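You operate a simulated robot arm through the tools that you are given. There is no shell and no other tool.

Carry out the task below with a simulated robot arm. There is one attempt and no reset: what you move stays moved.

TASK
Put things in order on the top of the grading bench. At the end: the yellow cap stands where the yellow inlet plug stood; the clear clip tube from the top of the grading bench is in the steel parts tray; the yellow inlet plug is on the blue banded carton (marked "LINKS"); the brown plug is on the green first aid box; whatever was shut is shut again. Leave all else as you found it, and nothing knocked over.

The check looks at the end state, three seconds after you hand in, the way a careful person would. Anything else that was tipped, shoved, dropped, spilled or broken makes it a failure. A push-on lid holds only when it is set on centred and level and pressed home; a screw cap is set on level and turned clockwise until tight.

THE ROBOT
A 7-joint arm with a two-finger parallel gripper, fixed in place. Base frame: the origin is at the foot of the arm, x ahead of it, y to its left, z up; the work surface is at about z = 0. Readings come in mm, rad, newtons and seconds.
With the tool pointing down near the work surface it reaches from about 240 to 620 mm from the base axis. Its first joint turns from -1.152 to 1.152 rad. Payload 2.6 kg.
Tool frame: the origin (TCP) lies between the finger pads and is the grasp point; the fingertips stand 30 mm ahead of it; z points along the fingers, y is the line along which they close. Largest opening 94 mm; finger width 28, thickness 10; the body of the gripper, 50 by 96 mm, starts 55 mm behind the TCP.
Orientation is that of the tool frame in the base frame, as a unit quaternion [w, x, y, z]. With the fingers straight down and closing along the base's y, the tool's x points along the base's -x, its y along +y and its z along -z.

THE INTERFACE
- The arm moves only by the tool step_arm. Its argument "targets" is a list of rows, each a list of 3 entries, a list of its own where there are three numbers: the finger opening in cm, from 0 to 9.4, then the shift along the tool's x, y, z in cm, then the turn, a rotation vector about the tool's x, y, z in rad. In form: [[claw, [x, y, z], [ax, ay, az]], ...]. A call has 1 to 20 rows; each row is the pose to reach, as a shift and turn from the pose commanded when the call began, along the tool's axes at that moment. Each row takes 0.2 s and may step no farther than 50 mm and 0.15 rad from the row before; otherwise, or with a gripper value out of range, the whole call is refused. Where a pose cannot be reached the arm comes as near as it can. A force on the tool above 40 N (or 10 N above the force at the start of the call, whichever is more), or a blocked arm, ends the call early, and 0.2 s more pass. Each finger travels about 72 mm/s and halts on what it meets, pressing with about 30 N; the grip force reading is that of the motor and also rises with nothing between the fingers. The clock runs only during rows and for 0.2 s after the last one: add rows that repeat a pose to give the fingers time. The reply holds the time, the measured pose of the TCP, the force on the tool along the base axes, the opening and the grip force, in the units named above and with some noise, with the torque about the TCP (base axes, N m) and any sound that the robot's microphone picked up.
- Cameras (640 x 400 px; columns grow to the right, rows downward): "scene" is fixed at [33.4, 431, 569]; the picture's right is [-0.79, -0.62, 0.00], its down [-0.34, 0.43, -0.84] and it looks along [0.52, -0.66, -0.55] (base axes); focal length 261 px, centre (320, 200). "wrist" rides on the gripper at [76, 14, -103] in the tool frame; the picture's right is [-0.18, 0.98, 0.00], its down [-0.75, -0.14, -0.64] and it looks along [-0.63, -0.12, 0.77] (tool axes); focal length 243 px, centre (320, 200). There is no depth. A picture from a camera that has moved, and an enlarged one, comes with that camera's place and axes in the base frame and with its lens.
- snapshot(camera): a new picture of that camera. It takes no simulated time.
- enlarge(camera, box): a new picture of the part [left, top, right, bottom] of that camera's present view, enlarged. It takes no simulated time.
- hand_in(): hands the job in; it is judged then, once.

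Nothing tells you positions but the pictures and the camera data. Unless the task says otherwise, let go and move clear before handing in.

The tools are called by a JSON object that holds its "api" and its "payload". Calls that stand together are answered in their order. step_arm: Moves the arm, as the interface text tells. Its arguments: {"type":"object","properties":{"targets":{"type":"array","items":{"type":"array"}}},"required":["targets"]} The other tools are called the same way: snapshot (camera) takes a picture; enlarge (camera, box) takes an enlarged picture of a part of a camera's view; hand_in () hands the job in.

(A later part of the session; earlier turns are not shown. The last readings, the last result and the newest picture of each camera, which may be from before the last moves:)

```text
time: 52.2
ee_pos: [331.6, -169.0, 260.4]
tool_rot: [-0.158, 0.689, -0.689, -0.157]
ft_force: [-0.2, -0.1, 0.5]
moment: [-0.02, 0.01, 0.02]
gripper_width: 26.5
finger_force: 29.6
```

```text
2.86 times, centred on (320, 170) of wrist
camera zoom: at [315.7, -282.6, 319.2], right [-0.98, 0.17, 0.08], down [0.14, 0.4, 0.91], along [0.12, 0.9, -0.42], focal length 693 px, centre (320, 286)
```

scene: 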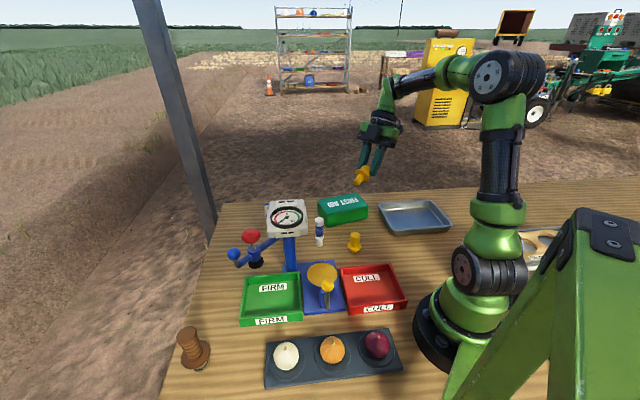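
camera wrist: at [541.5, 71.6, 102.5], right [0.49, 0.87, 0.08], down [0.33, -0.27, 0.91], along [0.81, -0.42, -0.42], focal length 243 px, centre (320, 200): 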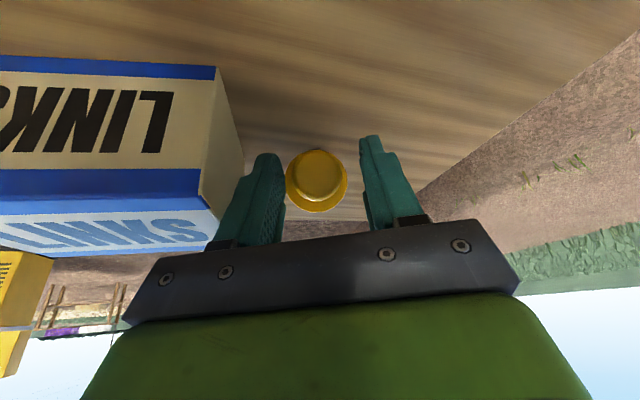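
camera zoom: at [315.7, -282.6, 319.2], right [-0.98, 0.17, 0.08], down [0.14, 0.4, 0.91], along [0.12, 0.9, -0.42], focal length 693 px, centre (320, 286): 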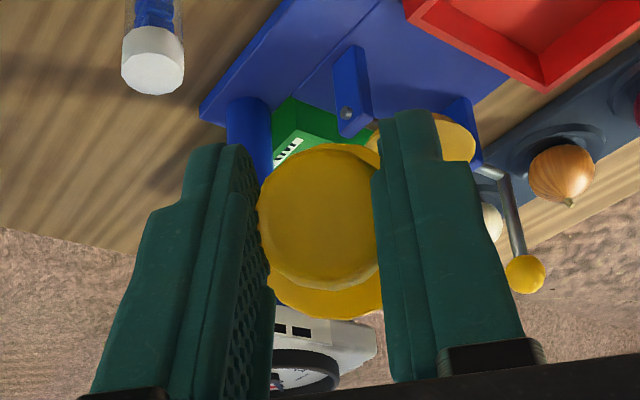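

B is solid, with a long tapered stem (about 28 mm) and a short head. A has only a stub stem under a tall head. I take B, the one made to go into an inlet, as the inlet plug and A as the cap. Next I'll rotate the hand so B hangs upright and check that it is vertical.

{"api": "step_arm", "payload": {"targets": [[1, [0, 0, 0], [0, 0.11, 0]], [1, [0, 0, 0], [0, 0.22, 0]], [1, [0, 0, 0], [0, 0.33, 0]], [1, [0, 0, 0], [0, 0.44, 0]], [1, [0, 0, 0], [0, 0.55, 0]], [1, [0, 0, 0], [0, 0.66, 0]], [1, [0, 0, 0], [0, 0.77, 0]], [1, [0, 0, 0], [0, 0.88, 0]], [1, [0, 0, 0], [0, 0.99, 0]], [1, [0, 0, 0], [0, 1.108, 0]], [1, [0, 0, 0], [0, 1.108, 0]]]}}

{"api": "snapshot", "payload": {"camera": "scene"}}

{"api": "enlarge", "payload": {"camera": "scene", "box": [340, 130, 400, 210]}}

{"api": "enlarge", "payload": {"camera": "wrist", "box": [230, 100, 410, 240]}}

```text
time: 54.6
ee_pos: [330.5, -169.3, 260.0]
tool_rot: [0.23, 0.669, -0.668, 0.23]
ft_force: [-1.0, -0.3, 0.8]
moment: [-0.02, 0.01, 0.03]
gripper_width: 26.2
finger_force: 29.7
```

```text
taken
```

scene: 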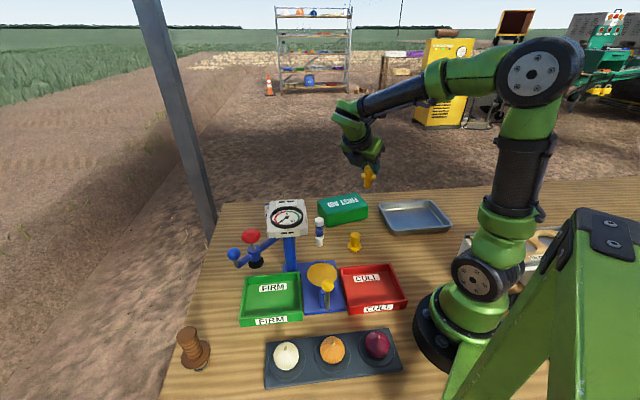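

```text
5.00 times, centred on (370, 170) of scene
camera zoom: at [33.4, 431.0, 569.0], right [-0.79, -0.62, 0.0], down [-0.34, 0.43, -0.84], along [0.52, -0.66, -0.55], focal length 1306 px, centre (70, 350)
```

zoom: 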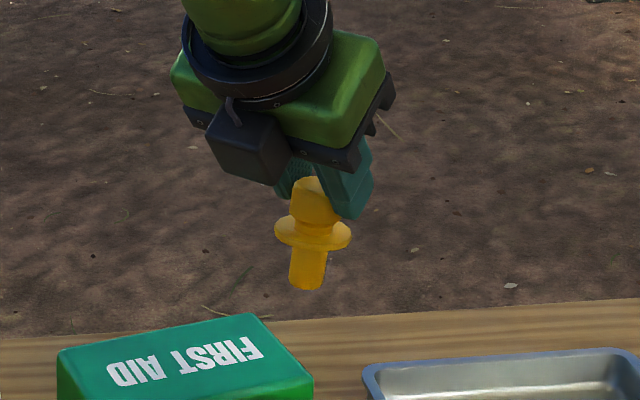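

```text
2.86 times, centred on (320, 170) of wrist
camera zoom: at [315.7, -166.0, 387.9], right [-0.98, 0.15, -0.11], down [0.14, 0.99, 0.04], along [0.12, 0.03, -0.99], focal length 693 px, centre (320, 286)
```

zoom: 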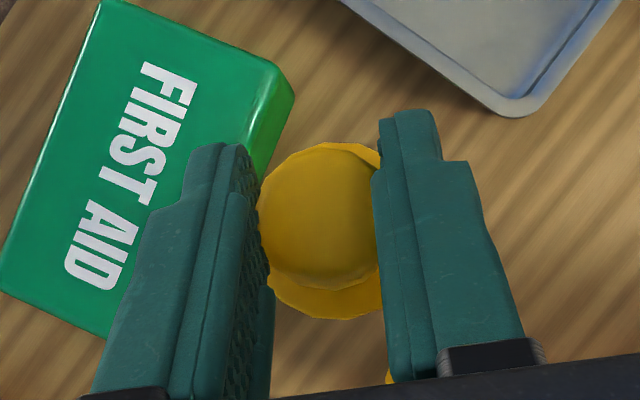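

{"api": "enlarge", "payload": {"camera": "scene", "box": [358, 162, 378, 190]}}

{"api": "enlarge", "payload": {"camera": "wrist", "box": [290, 140, 360, 220]}}

```text
14.29 times, centred on (368, 176) of scene
camera zoom: at [33.4, 431.0, 569.0], right [-0.79, -0.62, 0.0], down [-0.34, 0.43, -0.84], along [0.52, -0.66, -0.55], focal length 3731 px, centre (-366, 543)
```

zoom: 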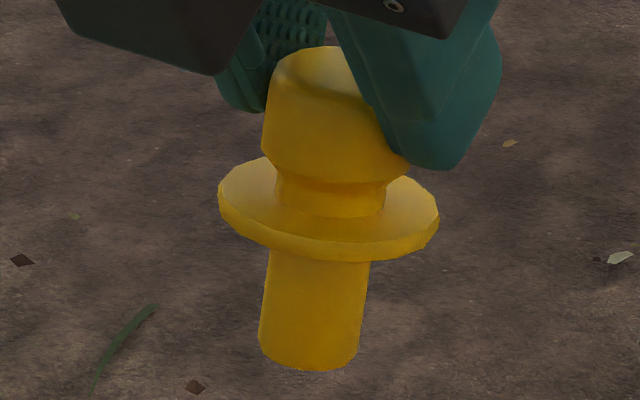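

```text
5.00 times, centred on (325, 180) of wrist
camera zoom: at [315.7, -166.0, 387.9], right [-0.98, 0.15, -0.11], down [0.14, 0.99, 0.04], along [0.12, 0.03, -0.99], focal length 1213 px, centre (295, 300)
```

zoom: 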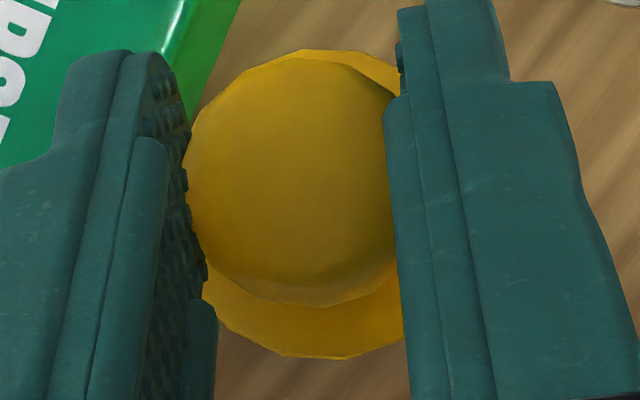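

B is nearly vertical, but its stem leans about 4° toward +y. I'll correct that while carrying it over the carton.

{"api": "step_arm", "payload": {"targets": [[1, [-1.22, -2.5, -0.44], [0, 0.02, 0]], [1, [-2.44, -5, -0.87], [0, 0.04, 0]], [1, [-3.66, -7.5, -1.31], [0, 0.06, 0]], [1, [-4.88, -10, -1.75], [0, 0.08, 0]], [1, [-6.1, -12.5, -2.19], [0, 0.08, 0]], [1, [-7.31, -15, -2.62], [0, 0.08, 0]], [1, [-8.53, -17.5, -3.06], [0, 0.08, 0]], [1, [-9.75, -20, -3.5], [0, 0.08, 0]], [1, [-10.97, -22.5, -3.93], [0, 0.08, 0]], [1, [-12.19, -25.15, -4.37], [0, 0.08, 0]], [1, [-12.19, -25.15, -4.37], [0, 0.08, 0]]]}}

{"api": "snapshot", "payload": {"camera": "scene"}}

{"api": "snapshot", "payload": {"camera": "wrist"}}

{"api": "enlarge", "payload": {"camera": "scene", "box": [250, 140, 310, 200]}}

```text
time: 57.0
ee_pos: [581.7, -45.0, 220.9]
tool_rot: [0.256, 0.66, -0.658, 0.256]
ft_force: [-0.6, 0.4, -0.8]
moment: [-0.03, -0.03, -0.01]
gripper_width: 26.3
finger_force: 30.2
```

```text
taken
```

scene: 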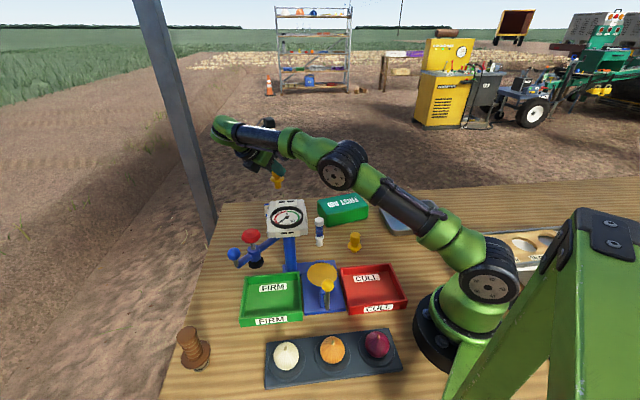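

```text
taken
camera wrist: at [566.6, -32.9, 347.5], right [-0.98, 0.14, -0.12], down [0.14, 0.99, -0.03], along [0.12, -0.05, -0.99], focal length 243 px, centre (320, 200)
```

wrist: 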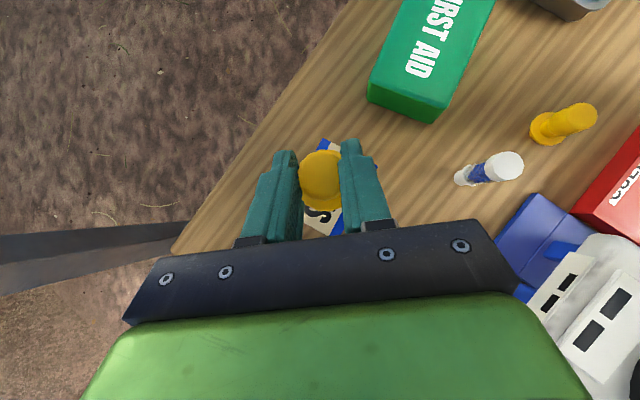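

```text
6.67 times, centred on (280, 170) of scene
camera zoom: at [33.4, 431.0, 569.0], right [-0.79, -0.62, 0.0], down [-0.34, 0.43, -0.84], along [0.52, -0.66, -0.55], focal length 1741 px, centre (587, 400)
```

zoom: 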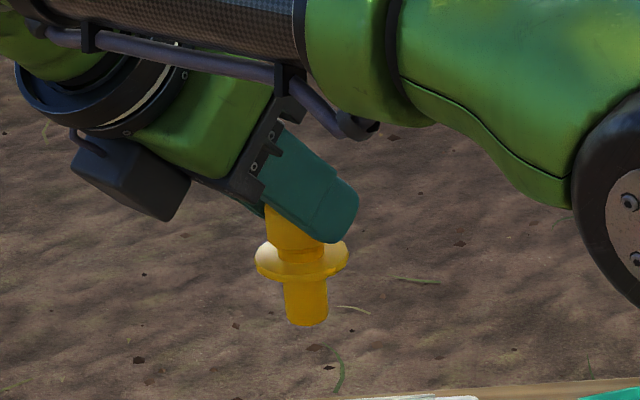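

The plug is upright and centred over the carton. I'll lower it to just above the top and look from the side.

{"api": "step_arm", "payload": {"targets": [[1, [-1.35, 0, 1.48], [0, 0, 0]], [1, [-2.69, 0, 2.96], [0, 0, 0]], [1, [-4.04, 0, 4.44], [0, 0, 0]], [1, [-5.05, 0, 5.55], [0, 0, 0]], [1, [-5.38, 0, 5.92], [0, 0, 0]], [1, [-5.38, 0, 5.92], [0, 0, 0]]]}}

{"api": "snapshot", "payload": {"camera": "scene"}}

{"api": "snapshot", "payload": {"camera": "wrist"}}

{"api": "enlarge", "payload": {"camera": "scene", "box": [230, 160, 330, 240]}}

```text
time: 58.4
ee_pos: [582.2, -46.1, 139.9]
tool_rot: [0.255, 0.66, -0.659, 0.255]
ft_force: [0.4, 0.1, -0.3]
moment: [0.01, -0.01, -0.03]
gripper_width: 26.4
finger_force: 30.2
```

```text
taken
```

scene: 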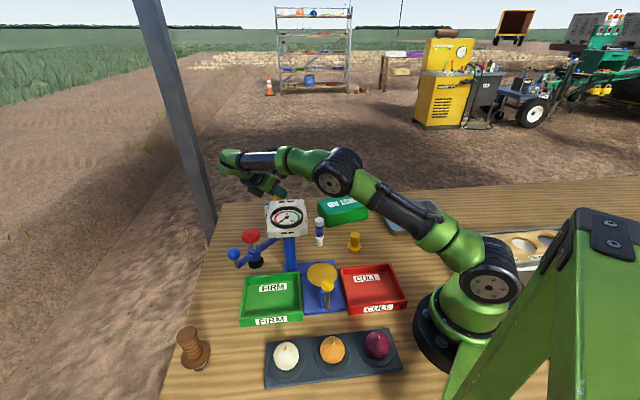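

```text
taken
camera wrist: at [566.9, -33.6, 266.7], right [-0.98, 0.14, -0.12], down [0.14, 0.99, -0.03], along [0.12, -0.05, -0.99], focal length 243 px, centre (320, 200)
```

wrist: 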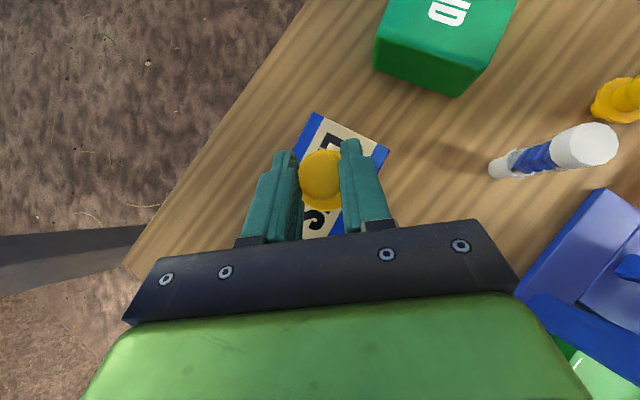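

```text
5.00 times, centred on (280, 200) of scene
camera zoom: at [33.4, 431.0, 569.0], right [-0.79, -0.62, 0.0], down [-0.34, 0.43, -0.84], along [0.52, -0.66, -0.55], focal length 1306 px, centre (520, 200)
```

zoom: 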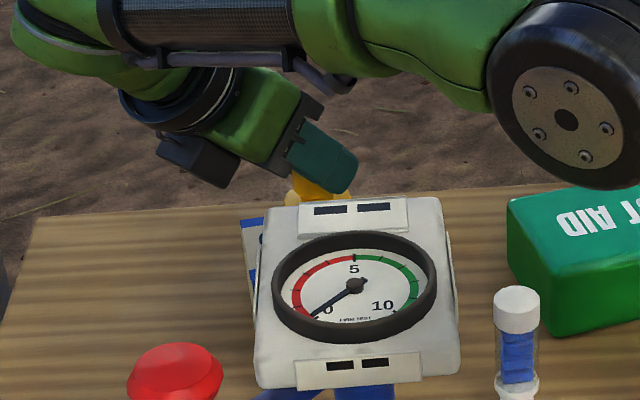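

The plug sits over the middle of the carton's top. I'll lower it in small steps until it touches.

{"api": "step_arm", "payload": {"targets": [[1, [-0.135, 0, 0.148], [0, 0, 0]], [1, [-0.27, 0, 0.296], [0, 0, 0]], [1, [-0.4, 0, 0.444], [0, 0, 0]], [1, [-0.47, 0, 0.518], [0, 0, 0]], [1, [-0.47, 0, 0.518], [0, 0, 0]]]}}

```text
time: 59.6
ee_pos: [583.4, -47.8, 136.5]
tool_rot: [-0.256, -0.658, 0.66, -0.259]
ft_force: [-1.3, -0.7, 28.1]
moment: [-0.24, 0.13, -0.02]
gripper_width: 26.6
finger_force: 30.0
```

It has touched down (28 N). I'll back off 3 mm to relieve the load and read the force.

{"api": "step_arm", "payload": {"targets": [[1, [0.1, 0, -0.11], [0, 0, 0]], [1, [0.17, 0, -0.185], [0, 0, 0]], [1, [0.17, 0, -0.185], [0, 0, 0]]]}}

{"api": "enlarge", "payload": {"camera": "wrist", "box": [250, 100, 410, 240]}}

```text
time: 60.4
ee_pos: [582.5, -46.7, 135.8]
tool_rot: [0.257, 0.659, -0.658, 0.257]
ft_force: [3.2, -3.1, 16.4]
moment: [-0.38, -0.24, 0.06]
gripper_width: 26.6
finger_force: 29.9
```

```text
2.86 times, centred on (330, 170) of wrist
camera zoom: at [567.1, -33.7, 263.0], right [-0.98, 0.14, -0.12], down [0.14, 0.99, -0.04], along [0.12, -0.05, -0.99], focal length 693 px, centre (291, 286)
```

zoom: 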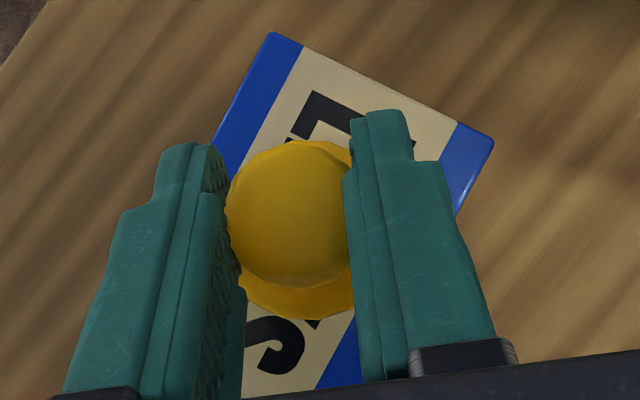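

{"api": "step_arm", "payload": {"targets": [[1, [0.05, 0, -0.055], [0, 0, 0]], [1, [0.1, 0, -0.11], [0, 0, 0]], [1, [0.1, 0, -0.11], [0, 0, 0]]]}}

```text
time: 61.2
ee_pos: [581.9, -46.1, 135.5]
tool_rot: [0.256, 0.66, -0.659, 0.254]
ft_force: [1.1, -1.9, 8.3]
moment: [-0.33, 0.01, 0.04]
gripper_width: 26.7
finger_force: 30.3
```

{"api": "step_arm", "payload": {"targets": [[1, [0.04, 0, -0.045], [0, 0, 0]], [1, [0.07, 0, -0.074], [0, 0, 0]], [1, [0.07, 0, -0.074], [0, 0, 0]]]}}

{"api": "enlarge", "payload": {"camera": "wrist", "box": [250, 100, 410, 240]}}

```text
time: 62.0
ee_pos: [582.6, -45.4, 137.5]
tool_rot: [0.256, 0.66, -0.659, 0.254]
ft_force: [-0.3, 0.0, -1.0]
moment: [0.01, 0.03, -0.02]
gripper_width: 26.6
finger_force: 29.8
```

```text
2.86 times, centred on (330, 170) of wrist
camera zoom: at [567.2, -32.8, 264.2], right [-0.98, 0.14, -0.12], down [0.14, 0.99, -0.03], along [0.12, -0.05, -0.99], focal length 693 px, centre (291, 286)
```

zoom: 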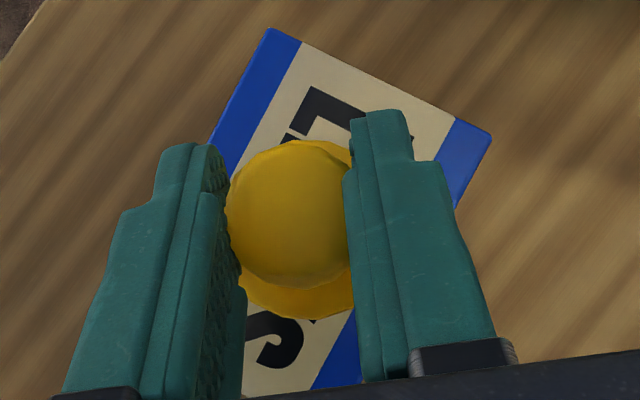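

The load is off and B is just standing on the carton. Releasing slowly.

{"api": "step_arm", "payload": {"targets": [[2.4, [0, 0, 0], [0, 0, 0]], [3, [0, 0, 0], [0, 0, 0]], [3.6, [0, 0, 0], [0, 0, 0]], [4.4, [0, 0, 0], [0, 0, 0]], [5.2, [0, 0, 0], [0, 0, 0]], [5.6, [0, 0, 0], [0, 0, 0]]]}}

{"api": "enlarge", "payload": {"camera": "wrist", "box": [250, 100, 410, 240]}}

{"api": "enlarge", "payload": {"camera": "scene", "box": [230, 160, 330, 240]}}

```text
time: 63.4
ee_pos: [582.9, -46.6, 137.8]
tool_rot: [-0.256, -0.659, 0.659, -0.256]
ft_force: [-0.4, 0.2, 1.0]
moment: [0.0, -0.02, -0.02]
gripper_width: 56.2
finger_force: 0.0
```

```text
2.86 times, centred on (330, 170) of wrist
camera zoom: at [567.2, -33.1, 265.0], right [-0.98, 0.14, -0.12], down [0.14, 0.99, -0.03], along [0.12, -0.05, -0.99], focal length 693 px, centre (291, 286)
```

zoom: 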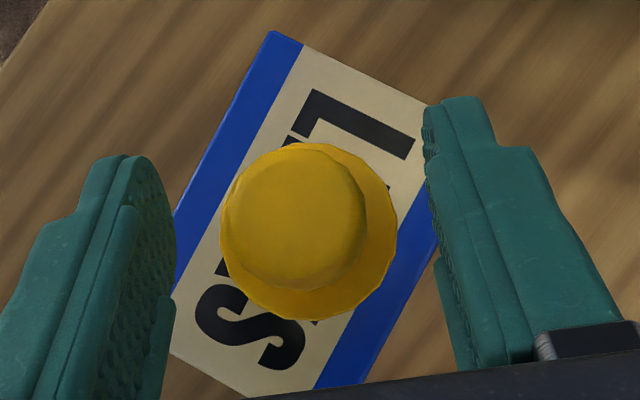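

```text
5.00 times, centred on (280, 200) of scene
camera zoom: at [33.4, 431.0, 569.0], right [-0.79, -0.62, 0.0], down [-0.34, 0.43, -0.84], along [0.52, -0.66, -0.55], focal length 1306 px, centre (520, 200)
```

zoom: 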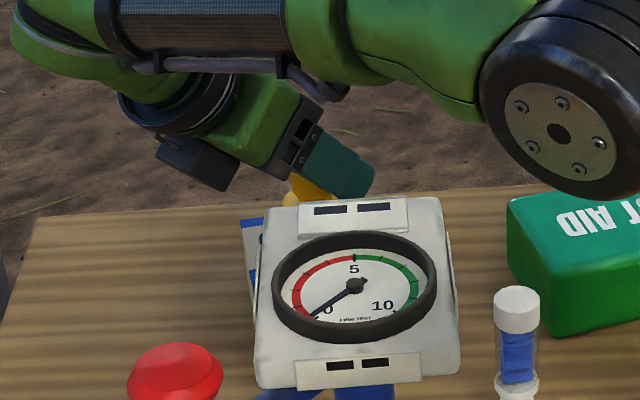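

B stands upright on the carton. I'll retreat straight up and look again.

{"api": "step_arm", "payload": {"targets": [[5.6, [0.67, 0, -0.74], [0, 0, 0]], [5.6, [2, 0, -2.2], [0, 0, 0]], [5.6, [3.7, 0, -4.1], [0, 0, 0]], [5.6, [5.4, 0, -5.9], [0, 0, 0]], [5.6, [6.73, 0, -7.4], [0, 0, 0]], [5.6, [6.73, 0, -7.4], [0, 0, 0]]]}}

{"api": "snapshot", "payload": {"camera": "wrist"}}

{"api": "snapshot", "payload": {"camera": "scene"}}

```text
time: 64.8
ee_pos: [583.1, -46.5, 238.6]
tool_rot: [0.255, 0.66, -0.659, 0.256]
ft_force: [-0.6, 1.0, 1.0]
moment: [-0.01, -0.01, 0.03]
gripper_width: 55.9
finger_force: 0.1
```

```text
taken
camera wrist: at [567.2, -33.1, 365.2], right [-0.98, 0.14, -0.12], down [0.14, 0.99, -0.03], along [0.12, -0.05, -0.99], focal length 243 px, centre (320, 200)
```

wrist: 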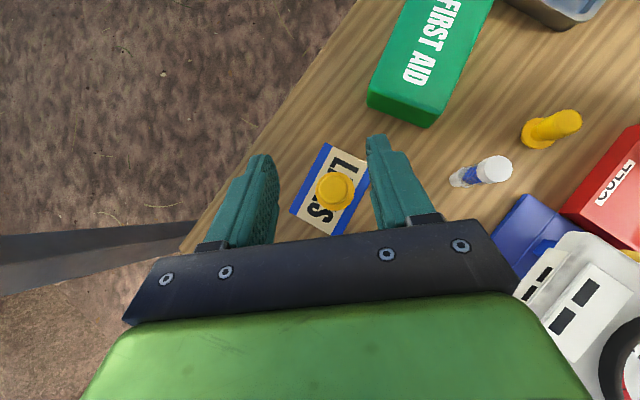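

```text
taken
```

scene: 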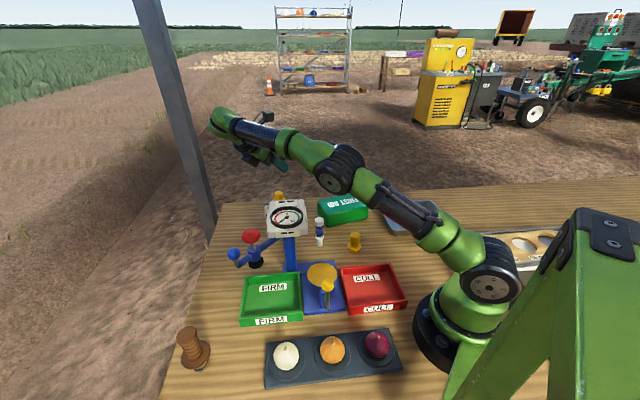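

The inlet plug stands centred on the LINKS carton. Next I'll level the hand and go back over A to fetch the cap.

{"api": "step_arm", "payload": {"targets": [[6, [0.47, 3.38, 0.43], [0, -0.092, 0]], [6.5, [0.94, 6.75, 0.86], [0, -0.184, 0]], [6.5, [1.41, 10.1, 1.29], [0, -0.277, 0]], [6.5, [1.89, 13.5, 1.72], [0, -0.369, 0]], [6.5, [2.36, 16.9, 2.14], [0, -0.461, 0]], [6.5, [2.83, 20.25, 2.57], [0, -0.554, 0]], [6.5, [3.3, 23.6, 3], [0, -0.646, 0]], [6.5, [3.77, 27, 3.43], [0, -0.738, 0]], [6.5, [3.77, 27, 3.43], [0, -0.738, 0]]]}}

{"api": "enlarge", "payload": {"camera": "wrist", "box": [240, 20, 400, 140]}}

{"api": "enlarge", "payload": {"camera": "scene", "box": [220, 180, 380, 260]}}

```text
time: 66.8
ee_pos: [312.8, -96.9, 238.2]
tool_rot: [0.0, -0.707, 0.707, 0.0]
ft_force: [0.1, -1.1, -0.7]
moment: [-0.01, 0.0, 0.01]
gripper_width: 65.0
finger_force: 0.0
```

```text
3.33 times, centred on (320, 80) of wrist
camera zoom: at [296.7, -173.0, 340.6], right [-0.98, 0.18, 0.0], down [0.14, 0.75, 0.64], along [0.12, 0.63, -0.77], focal length 809 px, centre (320, 600)
```

zoom: 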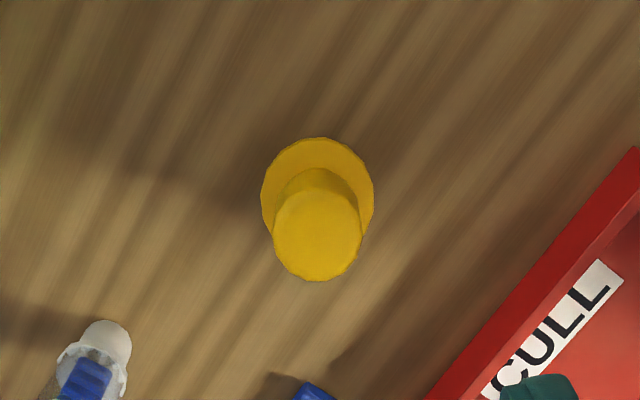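

```text
4.00 times, centred on (300, 220) of scene
camera zoom: at [33.4, 431.0, 569.0], right [-0.79, -0.61, 0.0], down [-0.34, 0.43, -0.84], along [0.52, -0.66, -0.55], focal length 1045 px, centre (400, 120)
```

zoom: 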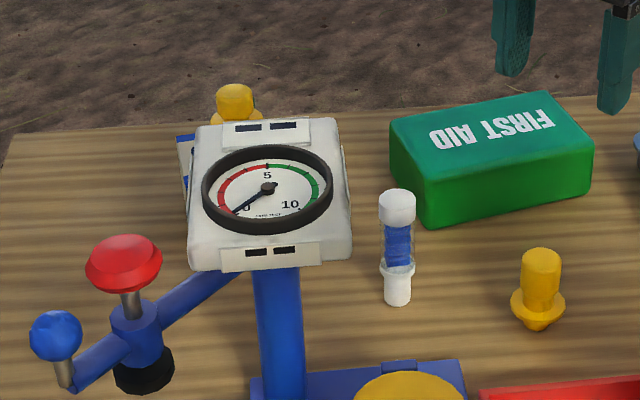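

A is at (312,-97.6), right under the gripper. I'll descend, grip the barrel as before, and lift.

{"api": "step_arm", "payload": {"targets": [[6.5, [0, 0, 4.5], [0, 0, 0]], [6.5, [0, 0, 9], [0, 0, 0]], [6.5, [0, 0, 13.5], [0, 0, 0]], [6.5, [0, 0, 16.5], [0, 0, 0]], [6.5, [0, 0, 17.95], [0, 0, 0]], [6.5, [0, 0, 17.95], [0, 0, 0]], [2.5, [0, 0, 17.95], [0, 0, 0]], [1, [0, 0, 17.95], [0, 0, 0]], [1, [0, 0, 17.95], [0, 0, 0]], [1, [0, 0, 17.95], [0, 0, 0]], [1, [0, 0, 17], [0, 0, 0]], [1, [0, 0, 15.5], [0, 0, 0]], [1, [0, 0, 13.5], [0, 0, 0]], [1, [0, 0, 11], [0, 0, 0]], [1, [0, 0, 8], [0, 0, 0]], [1, [0, 0, 5], [0, 0, 0]], [1, [0, 0, 5], [0, 0, 0]]]}}

{"api": "enlarge", "payload": {"camera": "scene", "box": [330, 150, 400, 220]}}

{"api": "enlarge", "payload": {"camera": "wrist", "box": [240, 100, 400, 220]}}

```text
time: 70.4
ee_pos: [312.9, -96.8, 189.1]
tool_rot: [0.0, -0.707, 0.707, -0.001]
ft_force: [0.3, 0.0, -0.4]
moment: [0.02, -0.01, -0.03]
gripper_width: 27.1
finger_force: 30.0
```

```text
5.71 times, centred on (365, 185) of scene
camera zoom: at [33.4, 431.0, 569.0], right [-0.79, -0.62, 0.0], down [-0.34, 0.43, -0.84], along [0.52, -0.66, -0.55], focal length 1492 px, centre (63, 286)
```

zoom: 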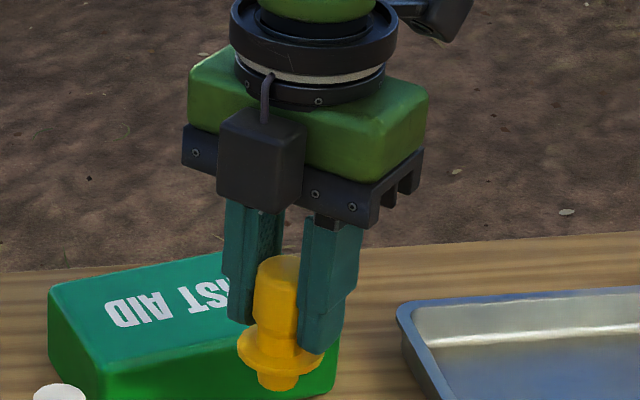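

```text
3.33 times, centred on (320, 160) of wrist
camera zoom: at [296.9, -173.0, 291.2], right [-0.98, 0.18, 0.0], down [0.14, 0.75, 0.64], along [0.12, 0.63, -0.77], focal length 809 px, centre (320, 333)
```

zoom: 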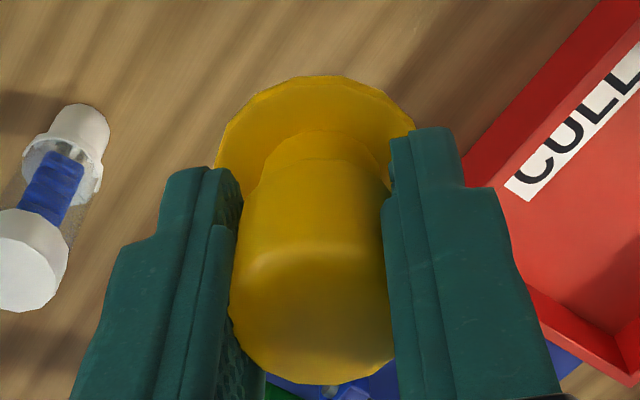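

The cap is held firmly. I'm carrying it around the dial to above the inlet plug's original spot.

{"api": "step_arm", "payload": {"targets": [[1, [-1.2, -2.6, -1.5], [0, 0, 0]], [1, [-2.4, -5.2, -3], [0, 0, 0]], [1, [-3.6, -7.8, -4.1], [0, 0, 0]], [1, [-4.8, -10.4, -4.1], [0, 0, 0]], [1, [-6, -13, -4.1], [0, 0, 0]], [1, [-7.2, -15.6, -4.1], [0, 0, 0]], [1, [-8.5, -18.2, -4.1], [0, 0, 0]], [1, [-9.7, -20.7, -4.1], [0, 0, 0]], [1, [-11.9, -21.6, -4.1], [0, 0, 0]], [1, [-14.1, -22.5, -4.1], [0, 0, 0]], [1, [-16.3, -23.3, -4.1], [0, 0, 0]], [1, [-18.43, -24.1, -4.1], [0, 0, 0]], [1, [-18.43, -24.1, -4.1], [0, 0, 0]]]}}

{"api": "snapshot", "payload": {"camera": "scene"}}

{"api": "snapshot", "payload": {"camera": "wrist"}}

```text
time: 73.2
ee_pos: [554.9, 86.5, 227.9]
tool_rot: [0.0, 0.707, -0.707, 0.0]
ft_force: [-0.1, 0.5, -0.2]
moment: [0.02, 0.01, -0.03]
gripper_width: 26.8
finger_force: 30.0
```

```text
taken
```

scene: 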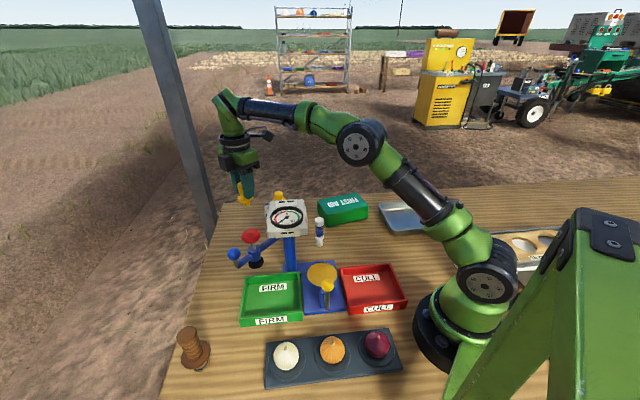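

```text
taken
camera wrist: at [538.5, 11.3, 330.9], right [-0.98, 0.18, 0.0], down [0.14, 0.75, 0.64], along [0.12, 0.63, -0.77], focal length 243 px, centre (320, 200)
```

wrist: 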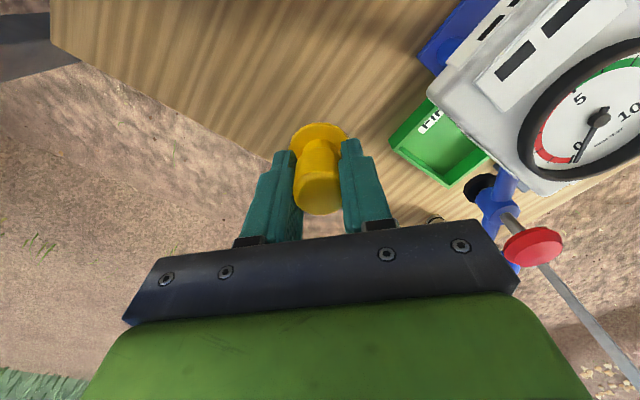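

{"api": "step_arm", "payload": {"targets": [[1, [0, 0, 3.5], [0, 0, 0]], [1, [0, 0, 7], [0, 0, 0]], [1, [0, 0, 10.5], [0, 0, 0]], [1, [0, 0, 13.5], [0, 0, 0]], [1, [0, 0, 15.5], [0, 0, 0]], [1, [0, 0, 16.5], [0, 0, 0]], [1, [0, 0, 16.9], [0, 0, 0]], [1, [0, 0, 16.9], [0, 0, 0]]]}}

{"api": "enlarge", "payload": {"camera": "wrist", "box": [240, 100, 400, 220]}}

{"api": "enlarge", "payload": {"camera": "scene", "box": [210, 170, 310, 260]}}

```text
time: 75.0
ee_pos: [552.0, 86.7, 61.0]
tool_rot: [0.001, 0.708, -0.707, 0.002]
ft_force: [-0.7, 0.5, -0.8]
moment: [-0.01, -0.02, 0.01]
gripper_width: 26.7
finger_force: 30.2
```

```text
3.33 times, centred on (320, 160) of wrist
camera zoom: at [537.9, 11.0, 161.9], right [-0.98, 0.18, 0.0], down [0.14, 0.75, 0.64], along [0.12, 0.63, -0.77], focal length 809 px, centre (320, 333)
```

zoom: 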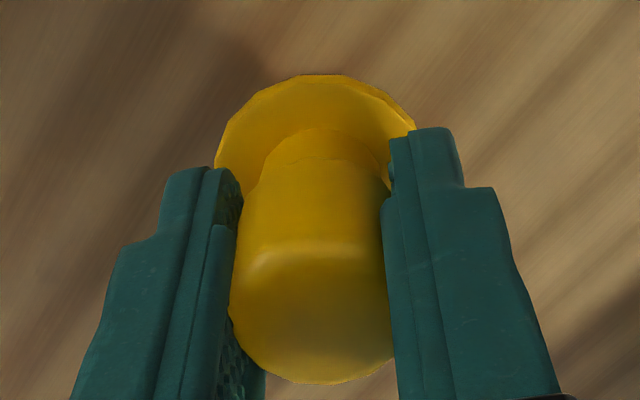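

```text
4.44 times, centred on (260, 215) of scene
camera zoom: at [33.4, 431.0, 569.0], right [-0.79, -0.62, 0.0], down [-0.34, 0.43, -0.84], along [0.52, -0.66, -0.55], focal length 1161 px, centre (587, 133)
```

zoom: 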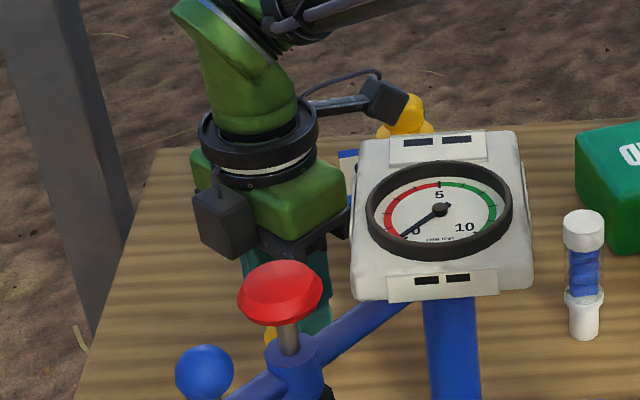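

{"api": "step_arm", "payload": {"targets": [[1, [0, 0, 0.08], [0, 0, 0]], [1, [0, 0, 0.15], [0, 0, 0]], [1, [0, 0, 0.15], [0, 0, 0]]]}}

```text
time: 75.8
ee_pos: [552.7, 87.5, 58.6]
tool_rot: [-0.001, -0.707, 0.707, -0.001]
ft_force: [-0.7, -0.7, -0.6]
moment: [-0.01, 0.0, -0.02]
gripper_width: 27.1
finger_force: 30.6
```

{"api": "step_arm", "payload": {"targets": [[1, [0, 0, 0.05], [0, 0, 0]], [1, [0, 0, 0.1], [0, 0, 0]], [1, [0, 0, 0.1], [0, 0, 0]]]}}

```text
time: 76.6
ee_pos: [553.9, 87.0, 57.5]
tool_rot: [0.0, 0.707, -0.707, 0.0]
ft_force: [-1.5, -0.4, 6.1]
moment: [-0.07, 0.11, 0.0]
gripper_width: 26.8
finger_force: 29.9
```

Light contact with the table (6 N), so the cap is standing. Releasing it and retreating straight up.

{"api": "step_arm", "payload": {"targets": [[1, [0, 0, -0.04], [0, 0, 0]], [2.6, [0, 0, -0.04], [0, 0, 0]], [3.2, [0, 0, -0.04], [0, 0, 0]], [4.2, [0, 0, -0.04], [0, 0, 0]], [5.4, [0, 0, -0.04], [0, 0, 0]], [6, [0, 0, -0.04], [0, 0, 0]], [6, [0, 0, -1.5], [0, 0, 0]], [6, [0, 0, -4], [0, 0, 0]], [6, [0, 0, -8], [0, 0, 0]], [6, [0, 0, -12], [0, 0, 0]], [6, [0, 0, -15], [0, 0, 0]], [6, [0, 0, -15], [0, 0, 0]]]}}

{"api": "snapshot", "payload": {"camera": "wrist"}}

{"api": "enlarge", "payload": {"camera": "scene", "box": [210, 170, 310, 260]}}

```text
time: 79.2
ee_pos: [553.9, 88.7, 207.3]
tool_rot: [0.0, -0.707, 0.707, -0.001]
ft_force: [0.6, -1.3, 0.6]
moment: [0.0, 0.05, 0.03]
gripper_width: 60.1
finger_force: 0.0
```

```text
taken
camera wrist: at [538.0, 12.4, 310.4], right [-0.98, 0.18, 0.0], down [0.14, 0.75, 0.64], along [0.12, 0.63, -0.77], focal length 243 px, centre (320, 200)
```

wrist: 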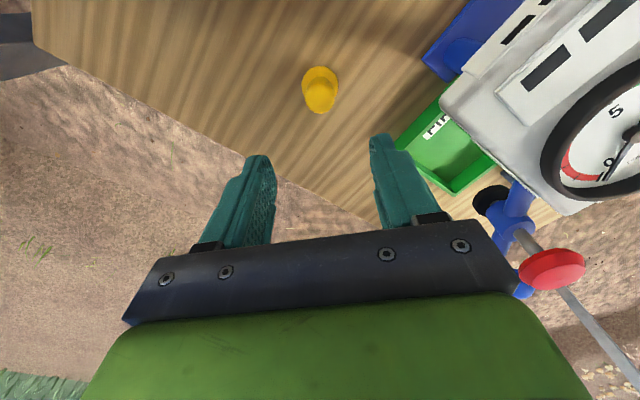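

```text
4.44 times, centred on (260, 215) of scene
camera zoom: at [33.4, 431.0, 569.0], right [-0.79, -0.62, 0.0], down [-0.34, 0.43, -0.84], along [0.52, -0.66, -0.55], focal length 1161 px, centre (587, 133)
```

zoom: 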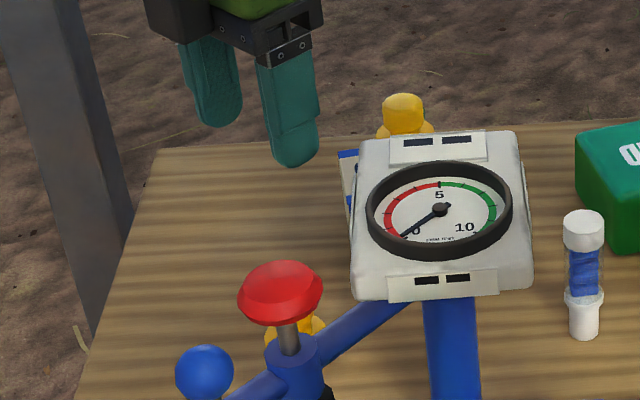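

The cap now stands where the inlet plug stood, and the inlet plug is on the carton. Next is the clip tube. I'll go round to a viewing pose south of it, away from the dial.

{"api": "step_arm", "payload": {"targets": [[6, [2, 0.8, -2], [0, 0, 0]], [6, [5, 2, -2], [0, 0, 0]], [6, [9, 3.4, -2], [0, 0, 0]], [6, [13, 5, -2], [0, 0, 0]], [6, [16.5, 8, -2], [0, 0, 0]], [6, [19, 11.5, -2], [0, 0, 0]], [6, [20, 14, 1], [0, 0, 0]], [6, [20, 14, 1], [0, 0, 0]]]}}

{"api": "snapshot", "payload": {"camera": "wrist"}}

{"api": "snapshot", "payload": {"camera": "scene"}}

```text
time: 81.0
ee_pos: [412.4, -112.7, 199.1]
tool_rot: [0.001, 0.707, -0.707, 0.0]
ft_force: [0.8, 0.6, -0.1]
moment: [-0.02, 0.0, -0.01]
gripper_width: 59.8
finger_force: 0.0
```

```text
taken
camera wrist: at [397.8, -188.7, 301.4], right [-0.98, 0.18, 0.0], down [0.14, 0.75, 0.64], along [0.12, 0.63, -0.77], focal length 243 px, centre (320, 200)
```

wrist: 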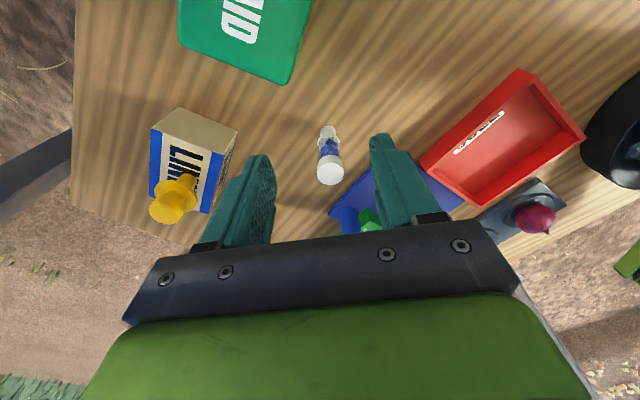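

```text
taken
```

scene: 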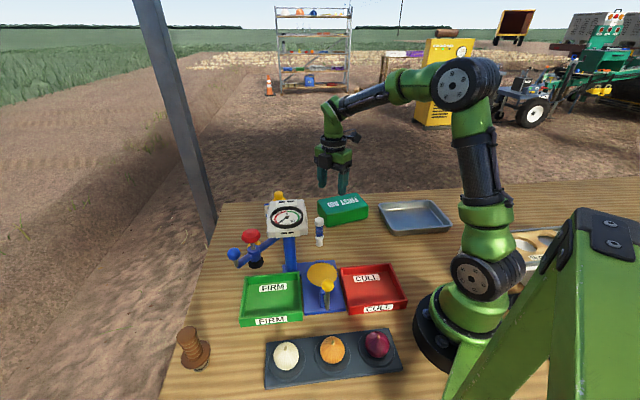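

{"api": "enlarge", "payload": {"camera": "wrist", "box": [290, 115, 370, 195]}}

{"api": "enlarge", "payload": {"camera": "scene", "box": [305, 205, 335, 255]}}

```text
5.00 times, centred on (330, 155) of wrist
camera zoom: at [397.8, -188.7, 301.4], right [-0.98, 0.18, 0.0], down [0.14, 0.75, 0.64], along [0.12, 0.63, -0.77], focal length 1213 px, centre (270, 425)
```

zoom: 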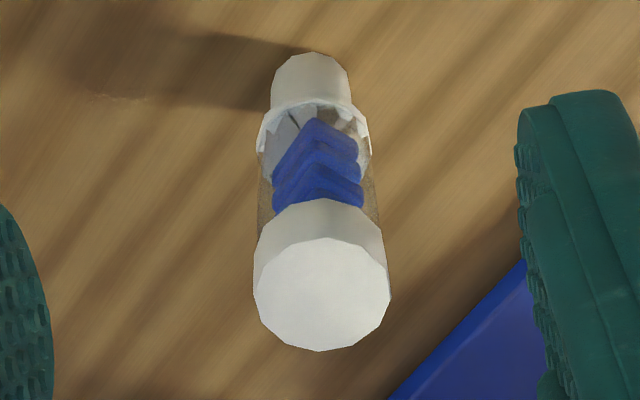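

```text
8.00 times, centred on (320, 230) of scene
camera zoom: at [33.4, 431.0, 569.0], right [-0.79, -0.61, 0.0], down [-0.34, 0.43, -0.84], along [0.52, -0.66, -0.55], focal length 2089 px, centre (320, -40)
```

zoom: 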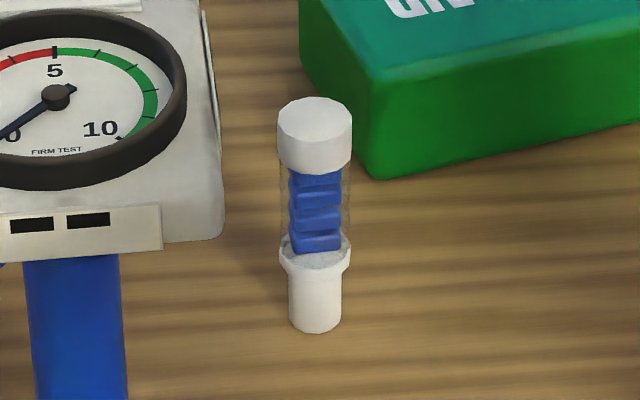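

The tube is at about (413,-53), roughly 98 mm tall and 28 mm across at the rim and cap. I'll lean the hand back from the dial and line up on it.

{"api": "step_arm", "payload": {"targets": [[6, [-1.2, -0.06, 1.6], [0, -0.09, 0]], [6, [-2.4, -0.06, 3.2], [0, -0.17, 0]], [6, [-3.5, -0.06, 4.8], [0, -0.25, 0]], [6, [-3.5, -0.06, 4.8], [0, -0.25, 0]]]}}

{"api": "snapshot", "payload": {"camera": "wrist"}}

{"api": "enlarge", "payload": {"camera": "wrist", "box": [250, 100, 390, 220]}}

{"api": "enlarge", "payload": {"camera": "scene", "box": [280, 150, 360, 250]}}

```text
time: 82.0
ee_pos: [415.3, -77.9, 150.1]
tool_rot: [-0.088, 0.702, -0.701, -0.088]
ft_force: [0.3, 0.0, -0.5]
moment: [0.02, -0.02, -0.01]
gripper_width: 60.1
finger_force: 0.0
```

```text
taken
camera wrist: at [398.7, -176.8, 230.2], right [-0.98, 0.18, 0.05], down [0.14, 0.57, 0.81], along [0.12, 0.8, -0.59], focal length 243 px, centre (320, 200)
```

wrist: 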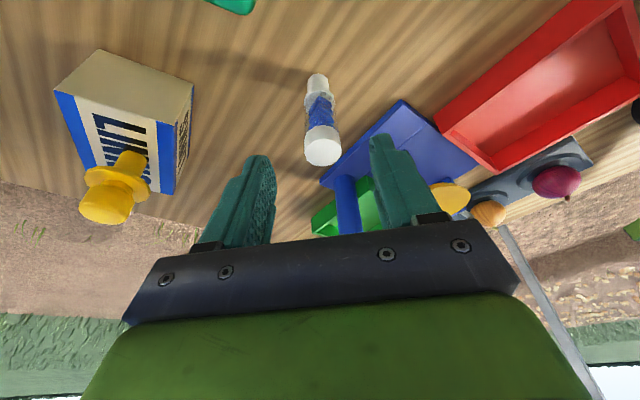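

```text
3.33 times, centred on (320, 160) of wrist
camera zoom: at [398.7, -176.8, 230.2], right [-0.98, 0.18, 0.05], down [0.14, 0.57, 0.81], along [0.12, 0.8, -0.59], focal length 809 px, centre (320, 333)
```

zoom: 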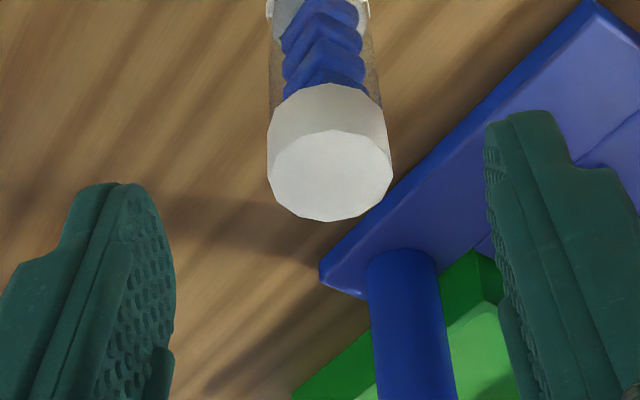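

```text
4.00 times, centred on (320, 200) of scene
camera zoom: at [33.4, 431.0, 569.0], right [-0.79, -0.62, 0.0], down [-0.34, 0.43, -0.84], along [0.52, -0.66, -0.55], focal length 1045 px, centre (320, 200)
```

zoom: 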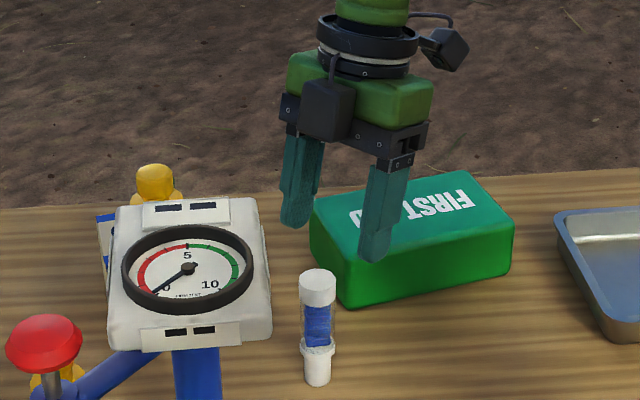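

The tube is lined up with the fingers. I'm advancing along the tool axis to straddle the body.

{"api": "step_arm", "payload": {"targets": [[6, [0, 0, 3], [0, 0, 0]], [6, [0, 0, 6], [0, 0, 0]], [6, [0, 0, 8.5], [0, 0, 0]], [6, [0, 0, 9.8], [0, 0, 0]], [6, [0, 0, 9.8], [0, 0, 0]]]}}

{"api": "enlarge", "payload": {"camera": "wrist", "box": [240, 100, 400, 240]}}

{"api": "enlarge", "payload": {"camera": "scene", "box": [280, 160, 360, 260]}}

```text
time: 83.2
ee_pos: [414.2, -52.7, 55.7]
tool_rot: [-0.088, 0.702, -0.701, -0.088]
ft_force: [-0.1, -0.3, 0.9]
moment: [-0.01, -0.04, 0.01]
gripper_width: 59.8
finger_force: 0.0
```

```text
2.86 times, centred on (320, 170) of wrist
camera zoom: at [398.2, -153.2, 135.8], right [-0.98, 0.18, 0.05], down [0.14, 0.57, 0.81], along [0.12, 0.8, -0.59], focal length 693 px, centre (320, 286)
```

zoom: 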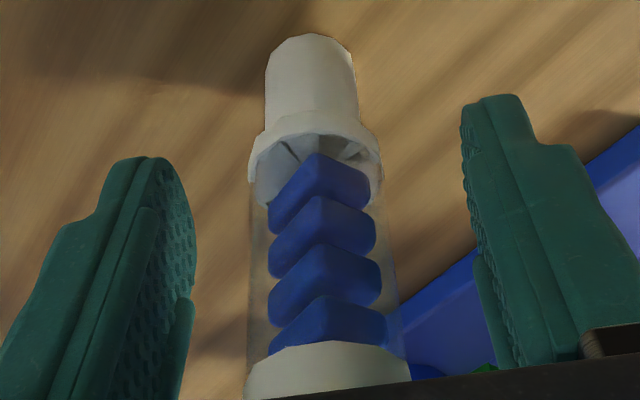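

```text
4.00 times, centred on (320, 210) of scene
camera zoom: at [33.4, 431.0, 569.0], right [-0.79, -0.62, 0.0], down [-0.34, 0.43, -0.84], along [0.52, -0.66, -0.55], focal length 1045 px, centre (320, 160)
```

zoom: 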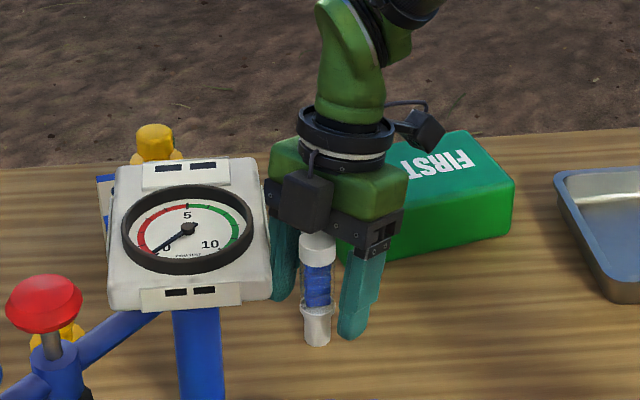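

{"api": "step_arm", "payload": {"targets": [[4, [0, 0, 0], [0, 0, 0]], [3, [0, 0, 0], [0, 0, 0]], [2, [0, 0, 0], [0, 0, 0]], [2, [0, 0, 0], [0, 0, 0]], [2, [0, 0, 0], [0, 0, 0]]]}}

{"api": "enlarge", "payload": {"camera": "wrist", "box": [240, 100, 400, 240]}}

```text
time: 84.4
ee_pos: [413.3, -54.7, 55.8]
tool_rot: [0.088, -0.701, 0.702, 0.087]
ft_force: [0.2, -0.4, -0.1]
moment: [0.01, -0.02, -0.01]
gripper_width: 30.3
finger_force: 30.0
```

```text
2.86 times, centred on (320, 170) of wrist
camera zoom: at [398.3, -153.2, 136.0], right [-0.98, 0.18, 0.05], down [0.14, 0.57, 0.81], along [0.12, 0.8, -0.59], focal length 693 px, centre (320, 286)
```

zoom: 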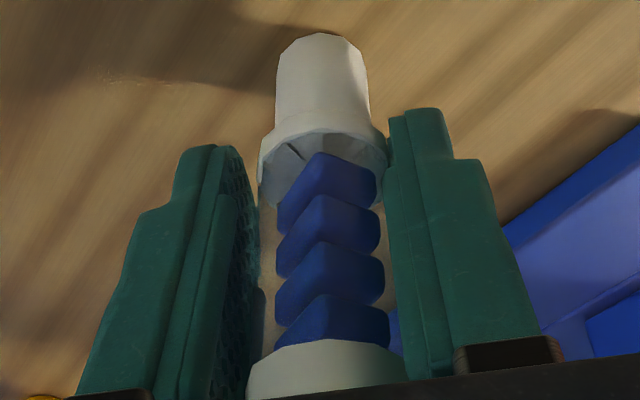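

Gripped at 30 mm. Lifting slowly straight up and checking.

{"api": "step_arm", "payload": {"targets": [[2, [-0.12, 0, -0.48], [0, 0, 0]], [2, [-0.37, 0, -1.45], [0, 0, 0]], [2, [-0.74, 0, -2.9], [0, 0, 0]], [2, [-1.24, 0, -4.85], [0, 0, 0]], [2, [-1.24, 0, -4.85], [0, 0, 0]]]}}

{"api": "enlarge", "payload": {"camera": "wrist", "box": [240, 100, 400, 240]}}

{"api": "enlarge", "payload": {"camera": "scene", "box": [280, 150, 360, 250]}}

```text
time: 85.6
ee_pos: [412.9, -53.5, 105.2]
tool_rot: [-0.088, 0.702, -0.701, -0.088]
ft_force: [0.1, -1.0, -0.5]
moment: [-0.01, 0.01, 0.03]
gripper_width: 30.1
finger_force: 30.1
```

```text
2.86 times, centred on (320, 170) of wrist
camera zoom: at [398.8, -152.7, 185.4], right [-0.98, 0.18, 0.05], down [0.14, 0.57, 0.81], along [0.12, 0.8, -0.59], focal length 693 px, centre (320, 286)
```

zoom: 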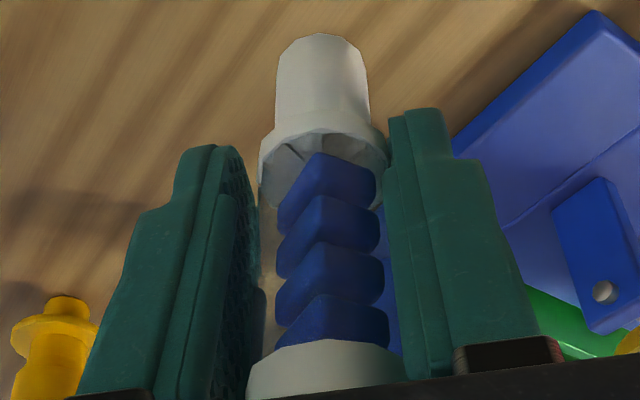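

```text
4.00 times, centred on (320, 200) of scene
camera zoom: at [33.4, 431.0, 569.0], right [-0.79, -0.62, 0.0], down [-0.34, 0.43, -0.84], along [0.52, -0.66, -0.55], focal length 1045 px, centre (320, 200)
```

zoom: 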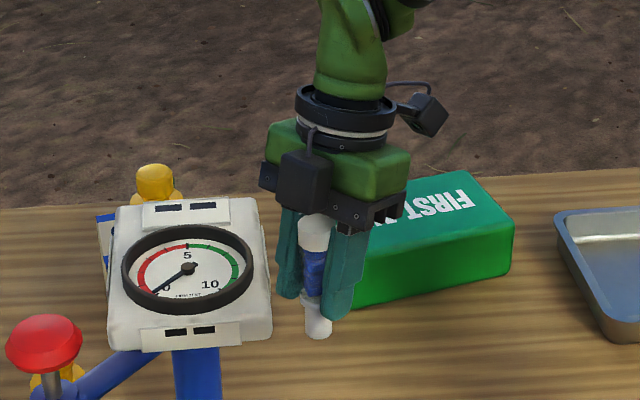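

The tube is lifted cleanly with its cap seated. I'll level the hand, raise, and carry it toward the steel tray, centred near (232,-352).

{"api": "step_arm", "payload": {"targets": [[2, [1.1, 0, -1.7], [0, 0, 0]], [2, [2.2, 0, -3.4], [0, 0.08, 0]], [2, [3.3, 0, -5.1], [0, 0.165, 0]], [2, [4.45, 0, -6.81], [0, 0.25, 0]], [2, [4.45, 0, -6.81], [0, 0.25, 0]]]}}

```text
time: 86.8
ee_pos: [413.5, -114.5, 160.6]
tool_rot: [0.001, 0.707, -0.707, 0.001]
ft_force: [0.1, -0.3, -1.0]
moment: [-0.02, -0.06, 0.0]
gripper_width: 30.5
finger_force: 30.3
```

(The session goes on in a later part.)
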